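You operate a simulated robot arm through the tools that you are given. There is no shell and no other tool. Be economical: measure what you need, move in short steps, check, and stop when the job is done.

You run a simulated two-armed robot. Do the job below in one go: nothing can be reset, and whatever is moved stays where it is left.

TASK
Restart the packer on a new lot of 40 packs.
Fine: in this order: STOP, ZERO, step LOT till the display shows 40, GO.

The check looks at the end state, three seconds after you hand in, the way a careful person would. Anything else that was tipped, shoved, dropped, spilled or broken makes it a failure.

THE ROBOT
Two 7-joint arms with two-finger parallel grippers on one trunk, on a base that drives. Base frame: it is fixed to the floor where the robot stands at the start and does not move with it; the origin is under the middle of the robot, x ahead of it, y to its left, z up. Lengths are in mm, angles in degrees, forces in N, time in s.
The left shoulder is at the start at [70, 163, 1245], the right one opposite. With the tool pointing down near the work surface each hand reaches from about 360 to 860 mm from the robot's upright axis, wherever it stands, measured 20 degrees to its own side. Places, roughly: packer go button [600, 100, 800]; packer state display [900, 200, 900]; packer stop button [700, 0, 800]; tray packer [1500, 700, 1100]. Payload 3.43 kg a hand.
The tool frame of a hand sits at the grasp point between the pads (the TCP): z along the fingers, y along the line on which they close. The tips reach 34 mm beyond it. Largest opening 128 mm; finger width 24, thickness 12; the body of the gripper, 48 by 130 mm, starts 96 mm behind the TCP.
Orientation is told as [roll, pitch, yaw] about the base's x, y, z axes, in that order, counted from this pose: with the fingers straight down and closing along the base's y, the tool's x points along the base's -x, its y along +y and its z along -z.

THE INTERFACE
- The arms move only by the tool step_arm. It takes "left_rows", "right_rows" or both (then of equal length, played together; a hand with none holds still); each is one flat list of numbers, 7 for each row, row after row: the shift along the tool's x, y, z in mm, then the turn, a rotation vector about the tool's x, y, z in degrees, then the closure, from 0 (fully open) to 1 (shut). In form: [x, y, z, rx, ry, rz, jaw, x, y, z, rx, ry, rz, jaw, ...]. A call has 1 to 8 rows; each row is the pose to reach, as a shift and turn from the pose commanded when the call began, along the tool's axes at that moment. Rows are played at 5 a second. More than 50 mm and 8.6 degrees between two rows, or a gripper value outside its range, and nothing of the call is played. Where a pose cannot be reached the arm comes as near as it can. A force on the tool above 90 N (or 10 N above the force at the start of the call, whichever is more), or a blocked arm, ends the call early, and 0.2 s more pass. Each finger travels about 153 mm/s and halts on what it meets, pressing with about 28 N; the grip force reading is that of the motor and also rises with nothing between the fingers. The clock runs only during rows and for 0.2 s after the last one: add rows that repeat a pose to give the fingers time. The reply holds the time, the measured pose of the TCP, the force on the tool along the base axes, the opening and the grip force, in the units named above and with some noise, with the torque about the TCP (base axes, N m) and any sound that the robot's microphone picked up, and new pictures: "views" is both (left out), scene, wrist or none (wrist: the cameras of the hands that moved).
- Cameras (640 x 400 px; columns grow to the right, rows downward): "scene" is now at [138.3, 5, 1472.7]; the picture's right is [0.06, -1.00, 0.00], its down [-0.57, -0.04, -0.82] and it looks along [0.82, 0.05, -0.57] (base axes); focal length 277 px, centre (320, 200). "left" rides on the left gripper at [76, 11, -160] in its tool frame; the picture's right is [-0.15, 0.99, 0.00], its down [-0.88, -0.13, -0.46] and it looks along [-0.45, -0.07, 0.89] (tool axes); focal length 234 px, centre (320, 200). "right" rides on the right gripper at [76, -11, -160] in its tool frame; the picture's right is [0.15, 0.99, 0.00], its down [-0.88, 0.13, -0.46] and it looks along [-0.45, 0.07, 0.89] (tool axes); focal length 234 px, centre (320, 200).
- slide_trunk(by): slides the trunk up (or, below 0, down) by that many mm; the arms and the scene camera ride with it, the base frame stays. It gives what a move gives, with no picture.
- base_move(legs): drives the robot by 1 to 6 legs, each [ahead, left, turn to the left] in mm, mm and degrees, along the robot's own axes; the way and the turn of a leg run together, so that a leg with both is an arc; at most 1500 mm and 180 degrees a leg. The arms and the cameras ride along, it lands a little off, and it stops where it bumps. It gives what a move gives, and a new picture of the scene camera.
- turn_head(pan, tilt): turns the head with the scene camera to pan (to the left, within 86 degrees either way) and tilt (down, from -29 to 69), counted from straight ahead of the robot. It gives what a move gives, and a new picture of the scene camera.
- locate(camera, pixels): for up to 12 pixels [column, row] of the newest picture of that camera ("zoom" is the newest enlarged one), the place [x, y, z] in the base frame of the surface seen there, good to about 3 mm. It takes no simulated time.
- zoom(camera, box): a new picture of the part [left, top, right, bottom] of that camera's present view, enlarged. It takes no simulated time.
- hand_in(): hands the job in; it is judged then, once.

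Work in short steps. Measure before you move; look again where a grasp or a placing could have gone wrong, and mend it. You have 80 turns and 260 pictures in all, those below and enlarged ones among them. Open the grippers and draw the arms clear of the work before you hand the job in, unless the task says otherwise; then end with one line.

The tools are called after "Emit:" as a command line: name --argument value ..., lists and objects as JSON in quotes. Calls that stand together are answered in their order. step_arm: Moves the arms, as the interface text tells. Its arguments: {"type":"object","properties":{"left_rows":{"type":"array"},"right_rows":{"type":"array"},"views":{"type":"string","enum":["both","scene","wrist","none"]}},"required":[]} The other tools are called the same way: slide_trunk (by) slides the trunk up or down; base_move (legs) drives the base; turn_head (pan, tilt) turns the head that bears the scene camera; locate (camera, pixels) gives the place of the surface under pixels of a picture; zoom (camera, box) takes an enlarged picture of a part of a camera's view; hand_in () hands the job in.

At the start:

```text
time_s: 0.0
left_tool_pos: [676.9, 228.2, 1121.0]
left_tcp_rot: [0.0, 0.0, 0.1]
left_contact_force: [0.1, -0.1, 0.1]
left_torque: [0.0, -0.01, -0.01]
left_width: 128.0
left_grip_force: 0.1
right_tool_pos: [644.3, -324.0, 1065.6]
right_tcp_rot: [0.0, -0.1, 0.0]
right_contact_force: [-0.2, 0.2, 0.0]
right_torque: [0.01, 0.01, -0.01]
right_width: 128.0
right_grip_force: 0.0
trunk travel left (down, up): [-725.0, 215.0]
robot x, y, heading: [-1.8, -2.5, 0.1]
head pan, tilt: [3.6, 35.0]
```

scene: 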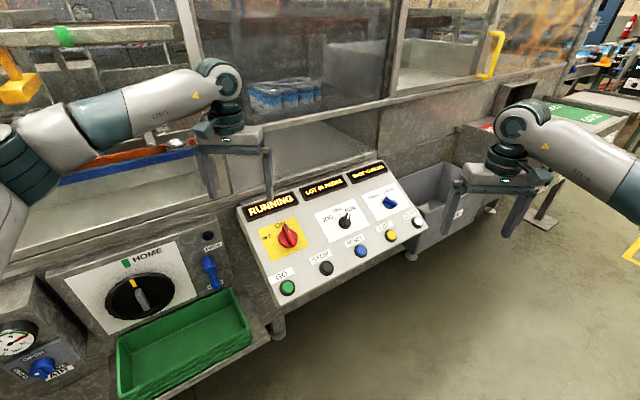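
right: 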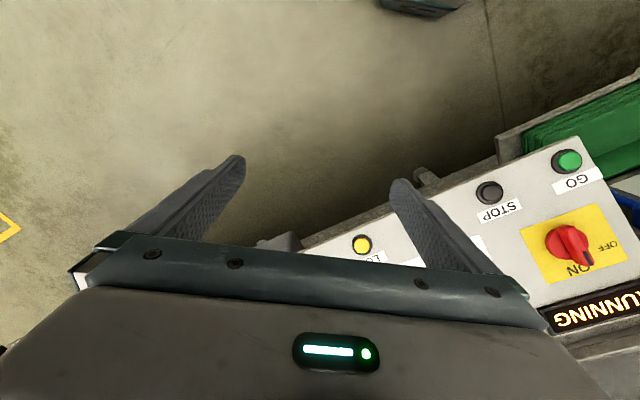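
left: 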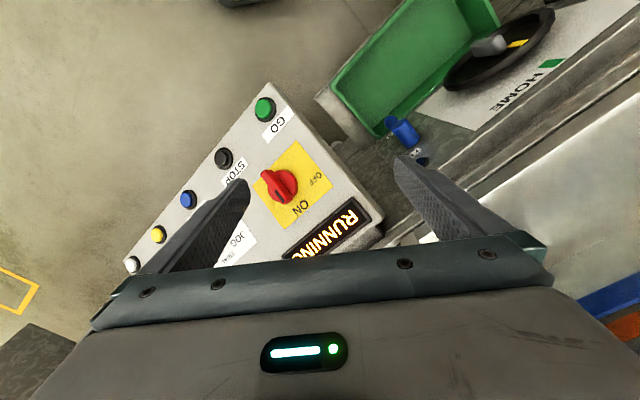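

The panel spans columns 240-425 in the scene view; I enlarge it to read labels and displays.

Emit:
zoom --camera "scene" --box '[230, 150, 440, 300]'

Emit:
locate --camera "scene" --pixels '[[288, 287], [325, 268], [361, 250], [390, 235], [418, 222], [305, 285], [343, 270], [271, 206], [368, 170], [288, 236], [254, 260], [400, 195]]'

```text
2.67 times, centred on (335, 225) of scene
```

zoom: 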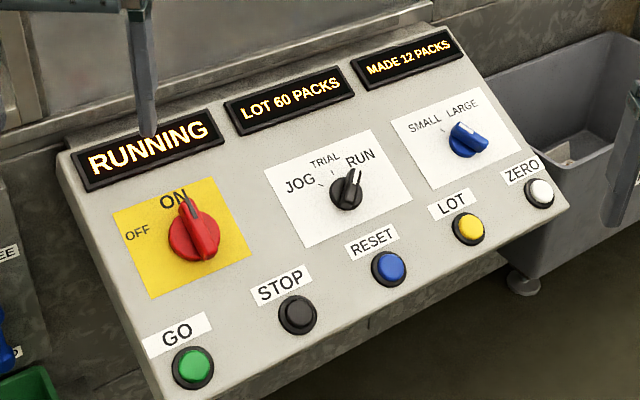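

```text
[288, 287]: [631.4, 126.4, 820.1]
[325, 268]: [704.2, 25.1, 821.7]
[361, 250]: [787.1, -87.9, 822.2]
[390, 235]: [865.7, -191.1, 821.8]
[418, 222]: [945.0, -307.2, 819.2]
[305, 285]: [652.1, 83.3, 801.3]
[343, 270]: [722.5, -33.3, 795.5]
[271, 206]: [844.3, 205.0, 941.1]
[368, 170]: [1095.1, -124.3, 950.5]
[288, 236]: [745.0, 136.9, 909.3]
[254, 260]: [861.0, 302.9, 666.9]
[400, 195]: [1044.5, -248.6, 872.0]
```

The displays read RUNNING, LOT 60 and MADE 12. The buttons run from GO (631,126) to ZERO (945,-307), and the row faces about 36° to the left of my heading. ZERO is out of reach, so I'll square up to the panel, but first I'll check the floor on the right.

Emit:
turn_head --pan -65 --tilt 45

```text
time_s: 1.4
left_tool_pos: [676.4, 228.9, 1122.2]
left_tcp_rot: [0.0, 0.0, 0.0]
left_contact_force: [-0.3, 0.7, 0.0]
left_torque: [0.0, 0.0, 0.0]
left_width: 128.1
left_grip_force: 0.0
right_tool_pos: [646.2, -321.4, 1066.9]
right_tcp_rot: [0.0, -0.1, -0.1]
right_contact_force: [-0.4, 1.1, 0.2]
right_torque: [0.0, 0.0, 0.01]
right_width: 128.1
right_grip_force: 0.1
trunk travel left (down, up): [-725.0, 215.0]
robot x, y, heading: [-0.2, -0.6, 0.1]
head pan, tilt: [-65.0, 45.0]
```

scene: 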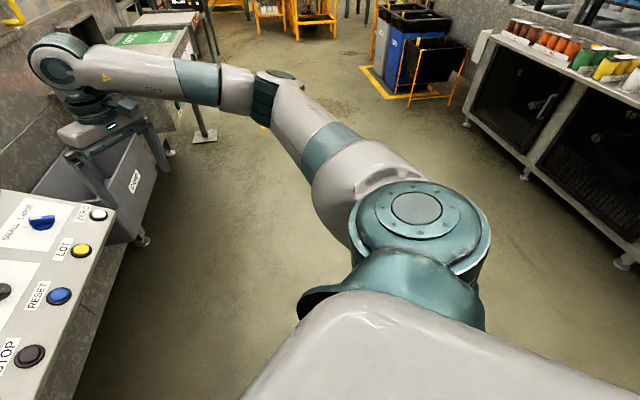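

The floor is open, with a bench at the right (470-640). I'll measure the clearance.

Emit:
locate --camera "scene" --pixels '[[466, 125], [625, 265], [525, 178], [142, 240], [205, 137], [200, 320], [635, 100], [480, 45]]'

```text
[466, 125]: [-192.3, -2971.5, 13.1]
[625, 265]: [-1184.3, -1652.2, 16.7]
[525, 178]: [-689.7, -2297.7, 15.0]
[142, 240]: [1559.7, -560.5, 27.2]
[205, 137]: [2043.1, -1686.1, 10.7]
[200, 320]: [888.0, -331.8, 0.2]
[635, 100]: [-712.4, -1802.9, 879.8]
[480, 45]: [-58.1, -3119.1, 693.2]
```

There is plenty of room (the bench is over 1.6 m away), so I drive right, turn 36° left, then approach.

Emit:
base_move --legs '[[0, -440, 0], [0, 0, 36], [244, -176, 0]]'

Emit:
turn_head --pan 0 --tilt 45

```text
time_s: 7.4
left_tool_pos: [708.6, 144.5, 1122.7]
left_tcp_rot: [0.0, 0.1, 36.3]
left_contact_force: [0.5, 0.8, -0.3]
left_torque: [0.0, 0.01, -0.03]
left_width: 128.2
left_grip_force: 0.0
right_tool_pos: [1008.8, -319.7, 1065.9]
right_tcp_rot: [0.0, -0.1, 36.2]
right_contact_force: [0.4, 0.2, -0.1]
right_torque: [0.02, -0.01, 0.03]
right_width: 128.0
right_grip_force: 0.0
trunk travel left (down, up): [-725.0, 215.0]
robot x, y, heading: [298.4, -438.3, 36.4]
head pan, tilt: [-65.0, 45.0]
```

scene: 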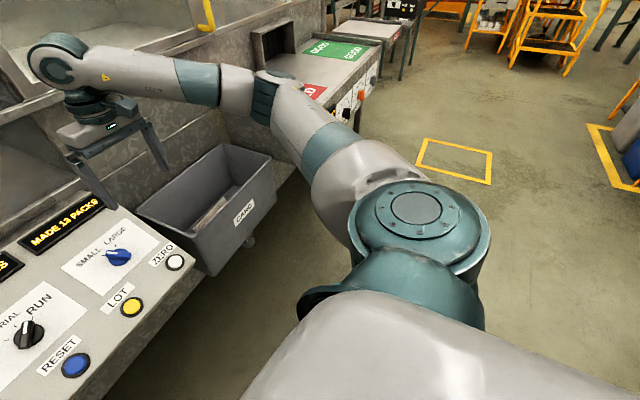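

```text
time_s: 8.8
left_tool_pos: [709.0, 144.2, 1123.0]
left_tcp_rot: [-0.1, -0.1, 36.3]
left_contact_force: [0.7, 0.1, 0.2]
left_torque: [-0.01, 0.02, -0.05]
left_width: 128.1
left_grip_force: 0.1
right_tool_pos: [1010.2, -319.4, 1065.6]
right_tcp_rot: [0.0, 0.1, 36.1]
right_contact_force: [0.5, -0.7, 0.4]
right_torque: [-0.03, -0.02, 0.01]
right_width: 128.1
right_grip_force: 0.2
trunk travel left (down, up): [-725.0, 215.0]
robot x, y, heading: [294.6, -437.3, 36.3]
head pan, tilt: [0.0, 45.0]
```

scene: 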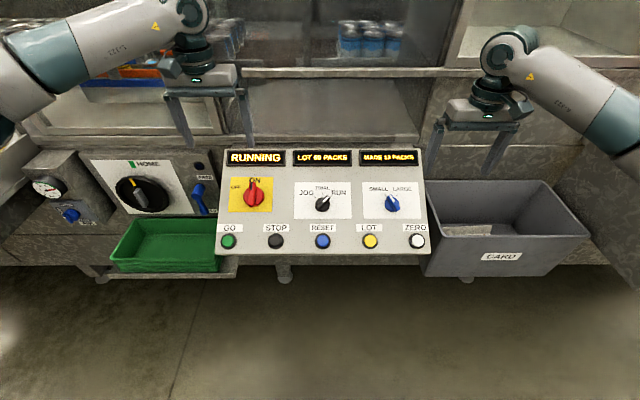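

Now squared up. I'll locate the buttons and panel-plane points.

Emit:
locate --camera "scene" --pixels '[[228, 241], [275, 241], [370, 241], [417, 241], [252, 241], [394, 241], [252, 222], [420, 175], [283, 175], [283, 220], [420, 210], [345, 241]]'

Emit:
zoom --camera "scene" --box '[210, 140, 440, 285]'

```text
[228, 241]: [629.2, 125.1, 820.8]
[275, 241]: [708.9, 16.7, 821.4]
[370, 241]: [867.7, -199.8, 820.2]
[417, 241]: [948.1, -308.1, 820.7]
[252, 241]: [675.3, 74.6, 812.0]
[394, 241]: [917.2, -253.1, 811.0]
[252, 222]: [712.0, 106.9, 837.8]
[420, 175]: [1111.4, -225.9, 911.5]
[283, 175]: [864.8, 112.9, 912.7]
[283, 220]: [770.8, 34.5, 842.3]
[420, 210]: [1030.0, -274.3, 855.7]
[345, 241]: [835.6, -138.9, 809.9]
```

```text
2.76 times, centred on (325, 212) of scene
```

zoom: 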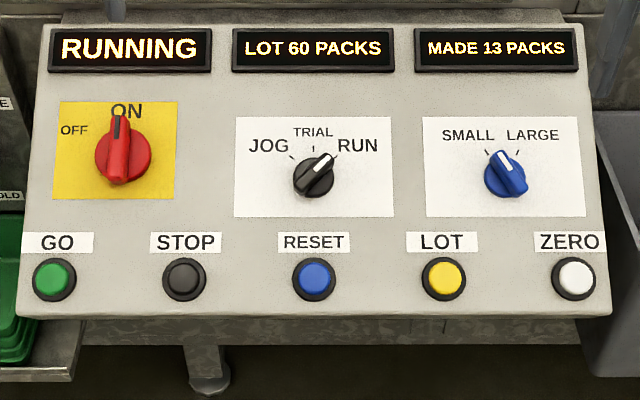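

The panel slopes 30° and the button caps are at z≈821. I'll shut both grippers and tilt them 30° to the panel normal. The left goes 60 mm above STOP and the right 60 mm above ZERO.

Emit:
step_arm --left_rows '[17.4, -14.7, 31.4, 0, -4.29, 0, 1, 34.9, -29.4, 62.9, 0, -8.57, 0, 1, 52.3, -44.1, 94.3, 0, -12.86, 0, 1, 69.7, -58.9, 125.7, 0, -17.14, 0, 1, 87.1, -73.6, 157.1, 0, -21.43, 0, 1, 104.6, -88.3, 188.6, 0, -25.71, 0, 1, 122, -103, 220, 0, -30, 0, 1, 122, -103, 220, 0, -30, 0, 1]' --right_rows '[12.8, 6.5, 23.4, 0, -4.29, 0, 1, 25.7, 13, 46.8, 0, -8.57, 0, 1, 38.5, 19.5, 70.2, 0, -12.86, 0, 1, 51.3, 26, 93.5, 0, -17.14, 0, 1, 64.1, 32.5, 116.9, 0, -21.43, 0, 1, 77, 39, 140.3, 0, -25.71, 0, 1, 89.8, 45.5, 163.7, 0, -30, 0, 1, 89.8, 45.5, 163.7, 0, -30, 0, 1]'

```text
time_s: 10.6
left_tool_pos: [671.2, -10.4, 902.8]
left_tcp_rot: [-0.1, -30.0, 36.3]
left_contact_force: [-0.3, 0.5, 0.6]
left_torque: [-0.01, 0.0, -0.02]
left_width: 0.1
left_grip_force: 28.5
right_tool_pos: [910.4, -336.6, 902.1]
right_tcp_rot: [0.1, -29.9, 36.2]
right_contact_force: [-0.2, -0.5, 0.1]
right_torque: [0.02, -0.01, 0.02]
right_width: 0.2
right_grip_force: 28.1
trunk travel left (down, up): [-725.0, 215.0]
robot x, y, heading: [297.8, -443.4, 35.9]
head pan, tilt: [0.0, 45.0]
```

scene: 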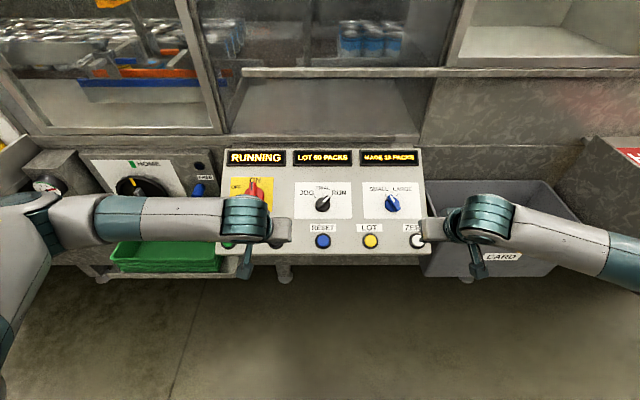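
right: 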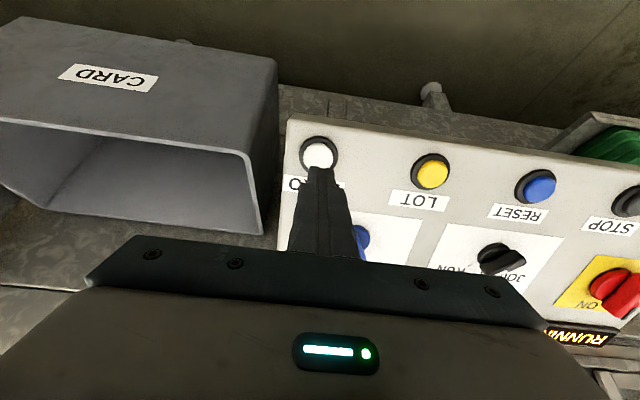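
left: 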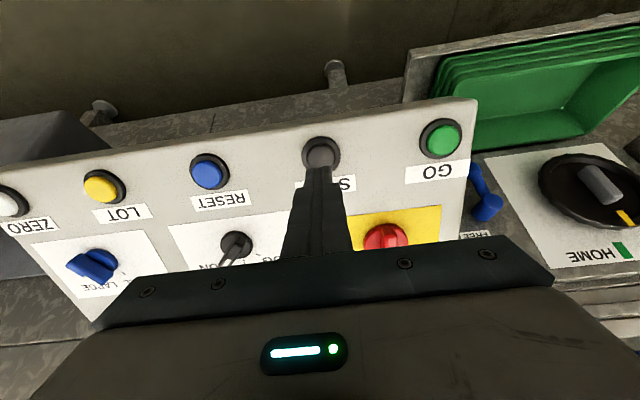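

Both tips line up with their buttons. The computed tip line for STOP meets (709,17,821). I press STOP with a gentle stroke, then retreat.

Emit:
step_arm --left_rows '[0, 0, 35, 0, 0, 0, 1, 0, 0, 56, 0, 0, 0, 1, 0, 0, 61, 0, 0, 0, 1, 0, 0, 65, 0, 0, 0, 1, 0, 0, 65, 0, 0, 0, 1]' --views "none"

Emit:
zoom --camera "scene" --box '[210, 140, 440, 285]'

```text
time_s: 11.8
left_tool_pos: [697.4, 8.3, 846.8]
left_tcp_rot: [0.1, -30.0, 36.3]
left_contact_force: [-1.6, 0.4, 0.9]
left_torque: [0.0, 0.03, -0.07]
left_width: 0.1
left_grip_force: 28.3
right_tool_pos: [909.7, -336.5, 901.8]
right_tcp_rot: [0.0, -30.1, 36.2]
right_contact_force: [0.1, 0.7, -0.7]
right_torque: [0.01, 0.0, 0.01]
right_width: 0.0
right_grip_force: 27.8
trunk travel left (down, up): [-725.0, 215.0]
robot x, y, heading: [297.2, -442.7, 36.0]
head pan, tilt: [0.0, 45.0]
heard: click
```

```text
2.76 times, centred on (325, 212) of scene
```

zoom: 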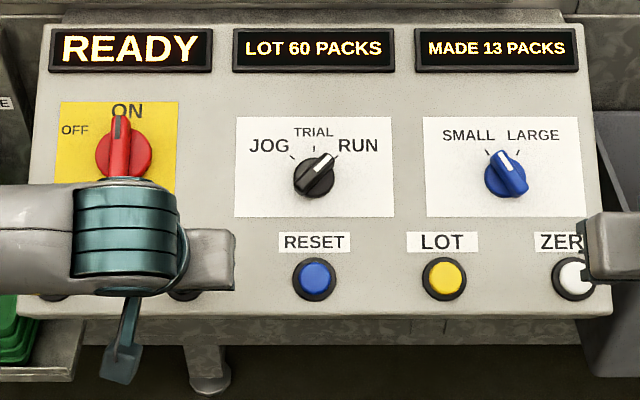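

STOP clicked and the display shows READY. I retract the left hand and press ZERO with the right.

Emit:
step_arm --left_rows '[0, 0, -30, 0, 0, 0, 1, 0, 0, -65, 0, 0, 0, 1, 0, 0, -65, 0, 0, 0, 1, 0, 0, -65, 0, 0, 0, 1, 0, 0, -65, 0, 0, 0, 1]' --right_rows '[0, 0, 35, 0, 0, 0, 1, 0, 0, 56, 0, 0, 0, 1, 0, 0, 61, 0, 0, 0, 1, 0, 0, 65, 0, 0, 0, 1, 0, 0, 65, 0, 0, 0, 1]' --views "none"

Emit:
zoom --camera "scene" --box '[210, 140, 440, 285]'

```text
time_s: 13.0
left_tool_pos: [671.1, -12.9, 901.6]
left_tcp_rot: [0.0, -30.0, 36.3]
left_contact_force: [-0.7, 0.4, -1.0]
left_torque: [-0.01, -0.02, -0.01]
left_width: 0.0
left_grip_force: 28.2
right_tool_pos: [936.3, -317.3, 846.0]
right_tcp_rot: [0.0, -30.0, 36.2]
right_contact_force: [0.3, -2.4, 1.5]
right_torque: [-0.06, -0.02, -0.03]
right_width: 0.0
right_grip_force: 27.9
trunk travel left (down, up): [-725.0, 215.0]
robot x, y, heading: [297.6, -441.0, 36.2]
head pan, tilt: [0.0, 45.0]
heard: click
```

```text
2.76 times, centred on (325, 212) of scene
```

zoom: 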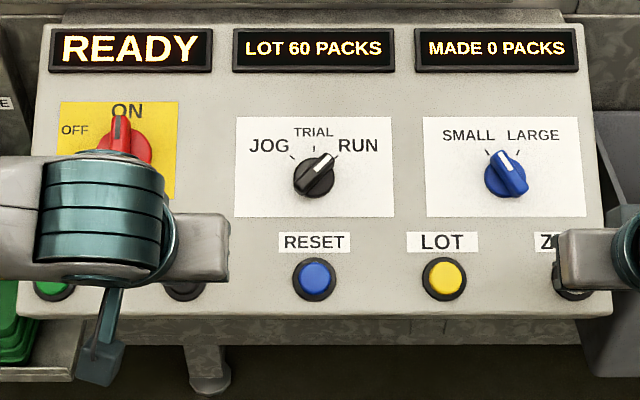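

ZERO worked and the display shows MADE 0. I retract the right hand and shift it 135 mm left to LOT, and shift the left hand 135 mm to GO, both hovering.

Emit:
step_arm --left_rows '[0, 0, 0, 0, 0, 0, 1, 0, 0, 0, 0, 0, 0, 1, 0, 45, 0, 0, 0, 0, 1, 0, 90, 0, 0, 0, 0, 1, 0, 134.6, 0, 0, 0, 0, 1, 0, 134.6, 0, 0, 0, 0, 1]' --right_rows '[0, 0, -30, 0, 0, 0, 1, 0, 0, -65, 0, 0, 0, 1, 0, 45, -65, 0, 0, 0, 1, 0, 90, -65, 0, 0, 0, 1, 0, 134.8, -65, 0, 0, 0, 1, 0, 134.8, -65, 0, 0, 0, 1]' --views "wrist"

```text
time_s: 14.4
left_tool_pos: [592.0, 96.3, 902.0]
left_tcp_rot: [0.1, -29.9, 36.3]
left_contact_force: [-0.2, -0.6, -0.6]
left_torque: [0.0, -0.02, 0.02]
left_width: 0.0
left_grip_force: 27.6
right_tool_pos: [831.6, -228.8, 902.4]
right_tcp_rot: [0.1, -30.0, 36.1]
right_contact_force: [-0.2, 0.4, -0.3]
right_torque: [0.03, 0.01, 0.02]
right_width: 0.2
right_grip_force: 28.3
trunk travel left (down, up): [-725.0, 215.0]
robot x, y, heading: [298.0, -443.6, 36.2]
head pan, tilt: [0.0, 45.0]
```

right: 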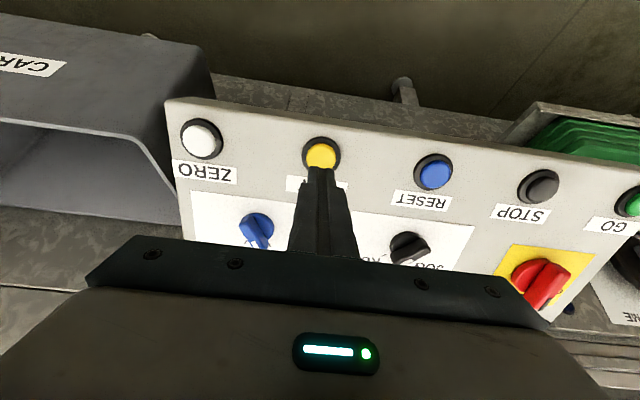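
left: 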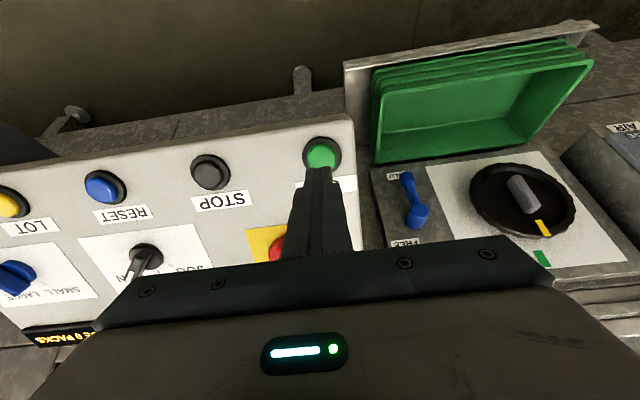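

Both are aligned. I press LOT once, then come back up to 35 mm forward (25 mm clear).

Emit:
step_arm --right_rows '[0, 0, 35, 0, 0, 0, 1, 0, 0, 56, 0, 0, 0, 1, 0, 0, 61, 0, 0, 0, 1, 0, 0, 65, 0, 0, 0, 1, 0, 0, 65, 0, 0, 0, 1, 0, 0, 35, 0, 0, 0, 1, 0, 0, 35, 0, 0, 0, 1]' --views "none"

Emit:
zoom --camera "scene" --box '[210, 140, 440, 285]'

```text
time_s: 16.0
left_tool_pos: [590.4, 98.2, 902.4]
left_tcp_rot: [0.0, -30.1, 36.3]
left_contact_force: [0.5, -0.3, 0.2]
left_torque: [0.0, 0.01, -0.01]
left_width: 0.0
left_grip_force: 28.2
right_tool_pos: [843.8, -218.0, 870.5]
right_tcp_rot: [0.0, -29.9, 36.2]
right_contact_force: [0.0, -0.8, 0.0]
right_torque: [0.01, 0.02, -0.02]
right_width: 0.0
right_grip_force: 27.9
trunk travel left (down, up): [-725.0, 215.0]
robot x, y, heading: [297.8, -438.4, 36.2]
head pan, tilt: [0.0, 45.0]
heard: click
```

```text
2.76 times, centred on (325, 212) of scene
```

zoom: 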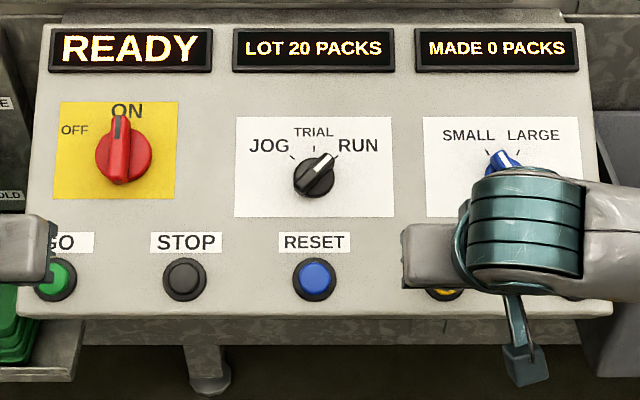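

LOT went from 60 to 20, so I press once more.

Emit:
step_arm --right_rows '[0, 0, 21, 0, 0, 0, 1, 0, 0, 26, 0, 0, 0, 1, 0, 0, 30, 0, 0, 0, 1, 0, 0, 30, 0, 0, 0, 1, 0, 0, 0, 0, 0, 0, 1, 0, 0, 0, 0, 0, 0, 1]' --views "none"

Emit:
zoom --camera "scene" --box '[210, 140, 440, 285]'

```text
time_s: 17.4
left_tool_pos: [592.0, 98.5, 902.0]
left_tcp_rot: [-0.1, -30.0, 36.3]
left_contact_force: [0.3, 0.1, 0.9]
left_torque: [-0.01, -0.02, 0.01]
left_width: 0.0
left_grip_force: 28.2
right_tool_pos: [843.9, -215.1, 871.0]
right_tcp_rot: [0.0, -29.8, 36.2]
right_contact_force: [-0.1, 0.1, -0.7]
right_torque: [0.01, -0.01, 0.02]
right_width: 0.0
right_grip_force: 27.6
trunk travel left (down, up): [-725.0, 215.0]
robot x, y, heading: [298.5, -441.0, 36.2]
head pan, tilt: [0.0, 45.0]
heard: click
```

```text
2.76 times, centred on (325, 212) of scene
```

zoom: 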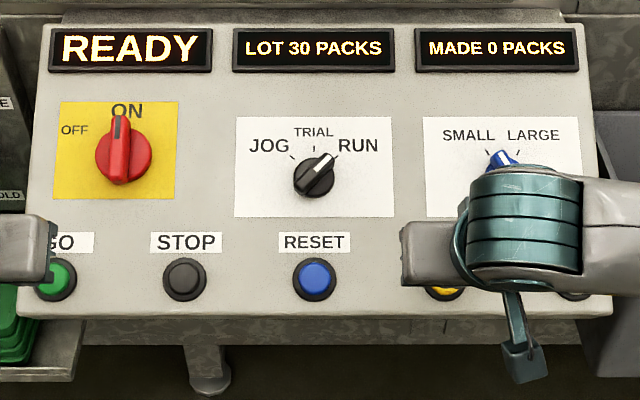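

The lot now reads 30. One more press.

Emit:
step_arm --right_rows '[0, 0, 21, 0, 0, 0, 1, 0, 0, 26, 0, 0, 0, 1, 0, 0, 30, 0, 0, 0, 1, 0, 0, 30, 0, 0, 0, 1, 0, 0, 0, 0, 0, 0, 1, 0, 0, -35, 0, 0, 0, 1, 0, 0, -35, 0, 0, 0, 1]' --views "none"

Emit:
zoom --camera "scene" --box '[210, 140, 440, 285]'

```text
time_s: 19.0
left_tool_pos: [591.0, 97.4, 901.5]
left_tcp_rot: [0.0, -30.0, 36.3]
left_contact_force: [0.0, 0.6, -0.7]
left_torque: [-0.02, 0.03, 0.0]
left_width: 0.0
left_grip_force: 28.4
right_tool_pos: [829.5, -226.1, 901.7]
right_tcp_rot: [0.0, -29.9, 36.3]
right_contact_force: [-0.2, -0.9, 0.2]
right_torque: [-0.02, 0.0, 0.02]
right_width: 0.0
right_grip_force: 28.5
trunk travel left (down, up): [-725.0, 215.0]
robot x, y, heading: [298.4, -439.5, 36.1]
head pan, tilt: [0.0, 45.0]
heard: click
```

```text
2.76 times, centred on (325, 212) of scene
```

zoom: 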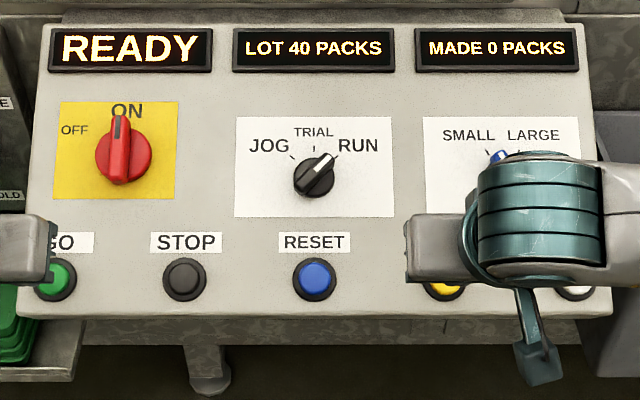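

The lot reads 40. I now press GO with the left hand and retract, while the right hand rises clear.

Emit:
step_arm --left_rows '[0, 0, 35, 0, 0, 0, 1, 0, 0, 56, 0, 0, 0, 1, 0, 0, 61, 0, 0, 0, 1, 0, 0, 65, 0, 0, 0, 1, 0, 0, 65, 0, 0, 0, 1, 0, 0, 30, 0, 0, 0, 1, 0, 0, 0, 0, 0, 0, 1, 0, 0, 0, 0, 0, 0, 1]' --right_rows '[0, 0, -40, 0, 0, 0, 1, 0, 0, -80, 0, 0, 0, 1, 0, 0, -120, 0, 0, 0, 1, 0, 0, -120, 0, 0, 0, 1, 0, 0, -120, 0, 0, 0, 1, 0, 0, -120, 0, 0, 0, 1, 0, 0, -120, 0, 0, 0, 1, 0, 0, -120, 0, 0, 0, 1]' --views "scene"

Emit:
zoom --camera "scene" --box '[210, 140, 440, 285]'

```text
time_s: 20.8
left_tool_pos: [591.3, 96.1, 903.1]
left_tcp_rot: [0.0, -30.1, 36.3]
left_contact_force: [-0.1, -0.2, -0.5]
left_torque: [0.0, 0.0, 0.01]
left_width: 0.0
left_grip_force: 28.2
right_tool_pos: [780.6, -262.2, 1005.5]
right_tcp_rot: [-0.1, -30.0, 36.1]
right_contact_force: [0.2, -1.0, -0.9]
right_torque: [0.03, -0.01, 0.03]
right_width: 0.0
right_grip_force: 28.1
trunk travel left (down, up): [-725.0, 215.0]
robot x, y, heading: [302.7, -446.1, 36.2]
head pan, tilt: [0.0, 45.0]
heard: click
```

scene: 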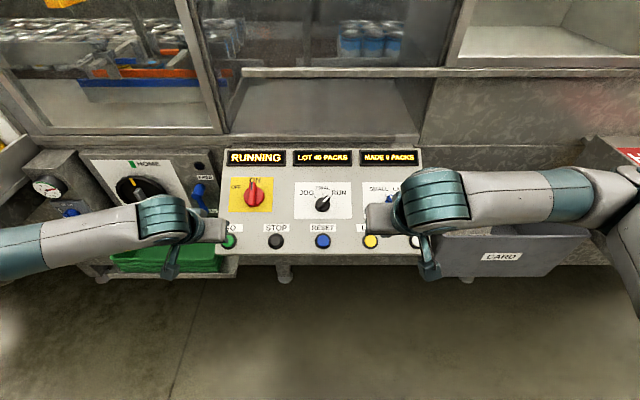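

```text
2.76 times, centred on (325, 212) of scene
```

zoom: 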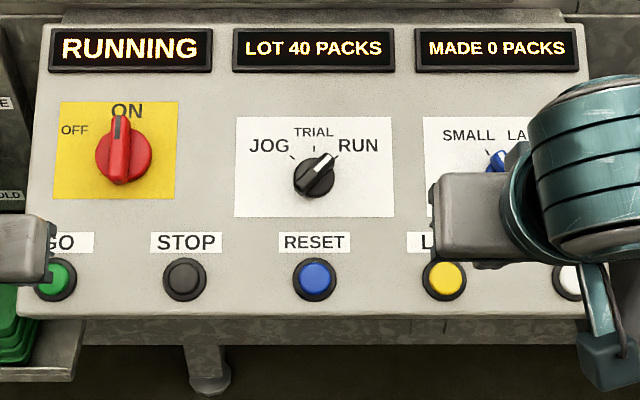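

The display shows RUNNING, LOT 40, MADE 0. I raise the left arm too, then open both grippers.

Emit:
step_arm --left_rows '[0, 0, -40, 0, 0, 0, 1, 0, 0, -80, 0, 0, 0, 1, 0, 0, -120, 0, 0, 0, 1, 0, 0, -150, 0, 0, 0, 1, 0, 0, -150, 0, 0, 0, 0.5, 0, 0, -150, 0, 0, 0, 0, 0, 0, -150, 0, 0, 0, 0, 0, 0, -150, 0, 0, 0, 0]' --right_rows '[0, 0, -20, 0, 0, 0, 1, 0, 0, -30, 0, 0, 0, 1, 0, 0, -30, 0, 0, 0, 1, 0, 0, -30, 0, 0, 0, 1, 0, 0, -30, 0, 0, 0, 0.5, 0, 0, -30, 0, 0, 0, 0, 0, 0, -30, 0, 0, 0, 0, 0, 0, -30, 0, 0, 0, 0]' --views "scene"

Emit:
zoom --camera "scene" --box '[210, 140, 440, 285]'

```text
time_s: 22.6
left_tool_pos: [546.1, 64.9, 1031.9]
left_tcp_rot: [0.1, -29.9, 36.3]
left_contact_force: [-0.2, 0.0, -0.3]
left_torque: [0.01, 0.01, 0.02]
left_width: 128.1
left_grip_force: 0.1
left hand out of reach, approached as far as the arm can: row 4, 5, 6, 7, 8
right_tool_pos: [772.5, -267.8, 1032.0]
right_tcp_rot: [-0.1, -29.9, 36.2]
right_contact_force: [0.2, -0.4, 0.2]
right_torque: [0.02, 0.04, -0.03]
right_width: 128.0
right_grip_force: 0.0
right hand out of reach, approached as far as the arm can: row 2, 3, 4, 5, 6, 7, 8
trunk travel left (down, up): [-725.0, 215.0]
robot x, y, heading: [300.3, -437.7, 36.2]
head pan, tilt: [0.0, 45.0]
```

scene: 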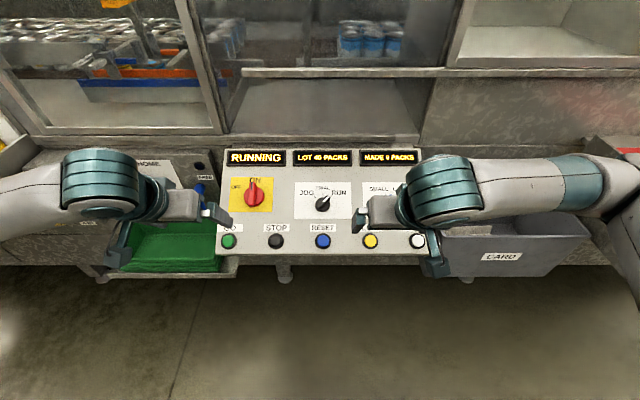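

```text
2.76 times, centred on (325, 212) of scene
```

zoom: 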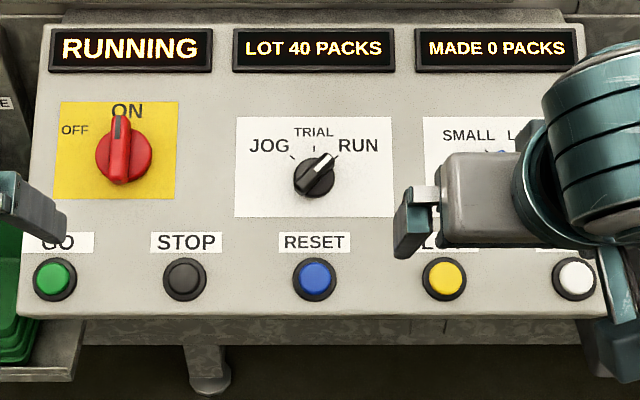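

The arms are clear of the panel and the grippers are open. I back the base off a little and check that packs are actually being counted.

Emit:
base_move --legs '[[-200, 0, 0]]'

Emit:
step_arm --left_rows '[0, 0, 0, 0, 0, 0, 0, 0, 0, 0, 0, 0, 0, 0, 0, 0, 0, 0, 0, 0, 0, 0, 0, 0, 0, 0, 0, 0, 0, 0, 0, 0, 0, 0, 0, 0, 0, 0, 0, 0, 0, 0, 0, 0, 0, 0, 0, 0, 0, 0, 0, 0, 0, 0, 0, 0]' --views "none"

Emit:
step_arm --left_rows '[0, 0, 0, 0, 0, 0, 0, 0, 0, 0, 0, 0, 0, 0, 0, 0, 0, 0, 0, 0, 0, 0, 0, 0, 0, 0, 0, 0, 0, 0, 0, 0, 0, 0, 0, 0, 0, 0, 0, 0, 0, 0, 0, 0, 0, 0, 0, 0, 0, 0, 0, 0, 0, 0, 0, 0]' --views "scene"

Emit:
zoom --camera "scene" --box '[210, 100, 440, 245]'

```text
time_s: 24.2
left_tool_pos: [386.7, -51.7, 1030.2]
left_tcp_rot: [-0.1, -29.9, 36.2]
left_contact_force: [-0.2, -0.2, 0.9]
left_torque: [0.0, 0.02, 0.0]
left_width: 127.9
left_grip_force: 0.2
right_tool_pos: [613.4, -386.0, 1030.9]
right_tcp_rot: [0.0, -29.9, 36.2]
right_contact_force: [-0.6, 0.4, 0.3]
right_torque: [0.0, 0.0, -0.03]
right_width: 127.9
right_grip_force: 0.1
trunk travel left (down, up): [-725.0, 215.0]
robot x, y, heading: [135.5, -556.7, 36.2]
head pan, tilt: [0.0, 45.0]
```

scene: 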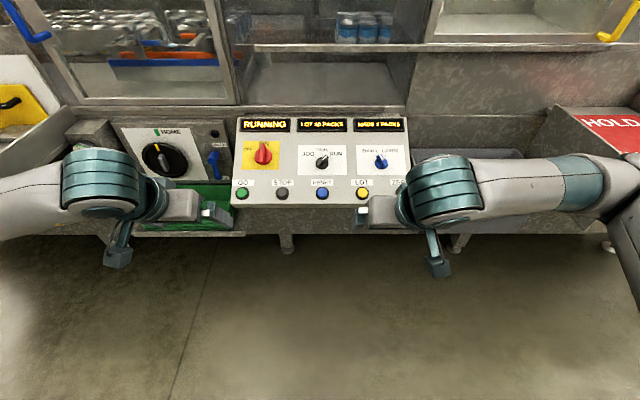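

```text
time_s: 26.0
left_tool_pos: [387.4, -51.8, 1031.8]
left_tcp_rot: [0.0, -29.9, 36.2]
left_contact_force: [1.4, 0.5, 0.6]
left_torque: [0.0, 0.0, -0.04]
left_width: 127.8
left_grip_force: 0.0
right_tool_pos: [611.9, -386.7, 1032.6]
right_tcp_rot: [0.0, -29.9, 36.1]
right_contact_force: [-0.2, -0.2, 0.1]
right_torque: [0.01, -0.01, -0.01]
right_width: 128.0
right_grip_force: 0.0
trunk travel left (down, up): [-725.0, 215.0]
robot x, y, heading: [139.4, -557.4, 36.5]
head pan, tilt: [0.0, 45.0]
```

```text
time_s: 27.8
left_tool_pos: [386.2, -51.2, 1032.4]
left_tcp_rot: [0.0, -29.9, 36.2]
left_contact_force: [1.1, -0.7, -0.1]
left_torque: [0.04, -0.02, 0.02]
left_width: 128.0
left_grip_force: 0.1
right_tool_pos: [611.8, -387.5, 1032.7]
right_tcp_rot: [0.0, -29.8, 36.0]
right_contact_force: [0.8, -0.4, 0.0]
right_torque: [0.03, 0.0, 0.05]
right_width: 127.9
right_grip_force: 0.1
trunk travel left (down, up): [-725.0, 215.0]
robot x, y, heading: [139.5, -553.3, 36.2]
head pan, tilt: [0.0, 45.0]
```

scene: 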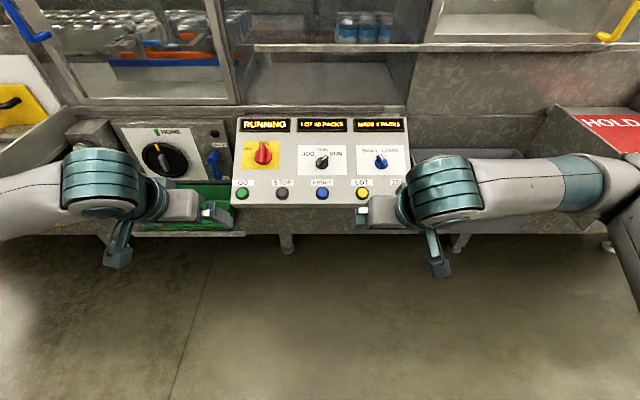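

```text
2.76 times, centred on (325, 172) of scene
```

zoom: 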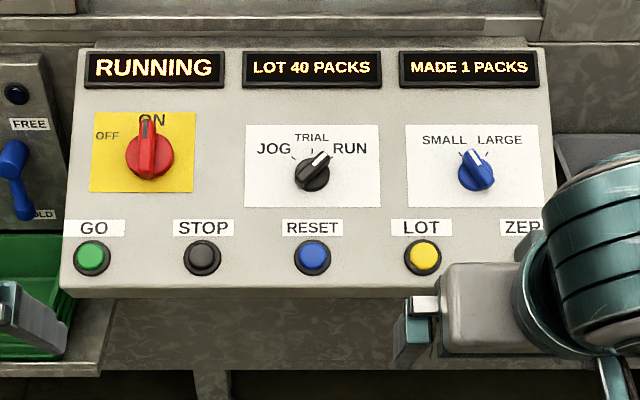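

The packer is running the new lot: LOT 40, MADE 1. I hand in.

Emit:
hand_in

```text
The job is handed in.
```

The packer is running on a new lot of 40: I pressed STOP, ZERO, LOT three times (60 → 20 → 30 → 40) and GO, and it had made 1 pack when I handed in.
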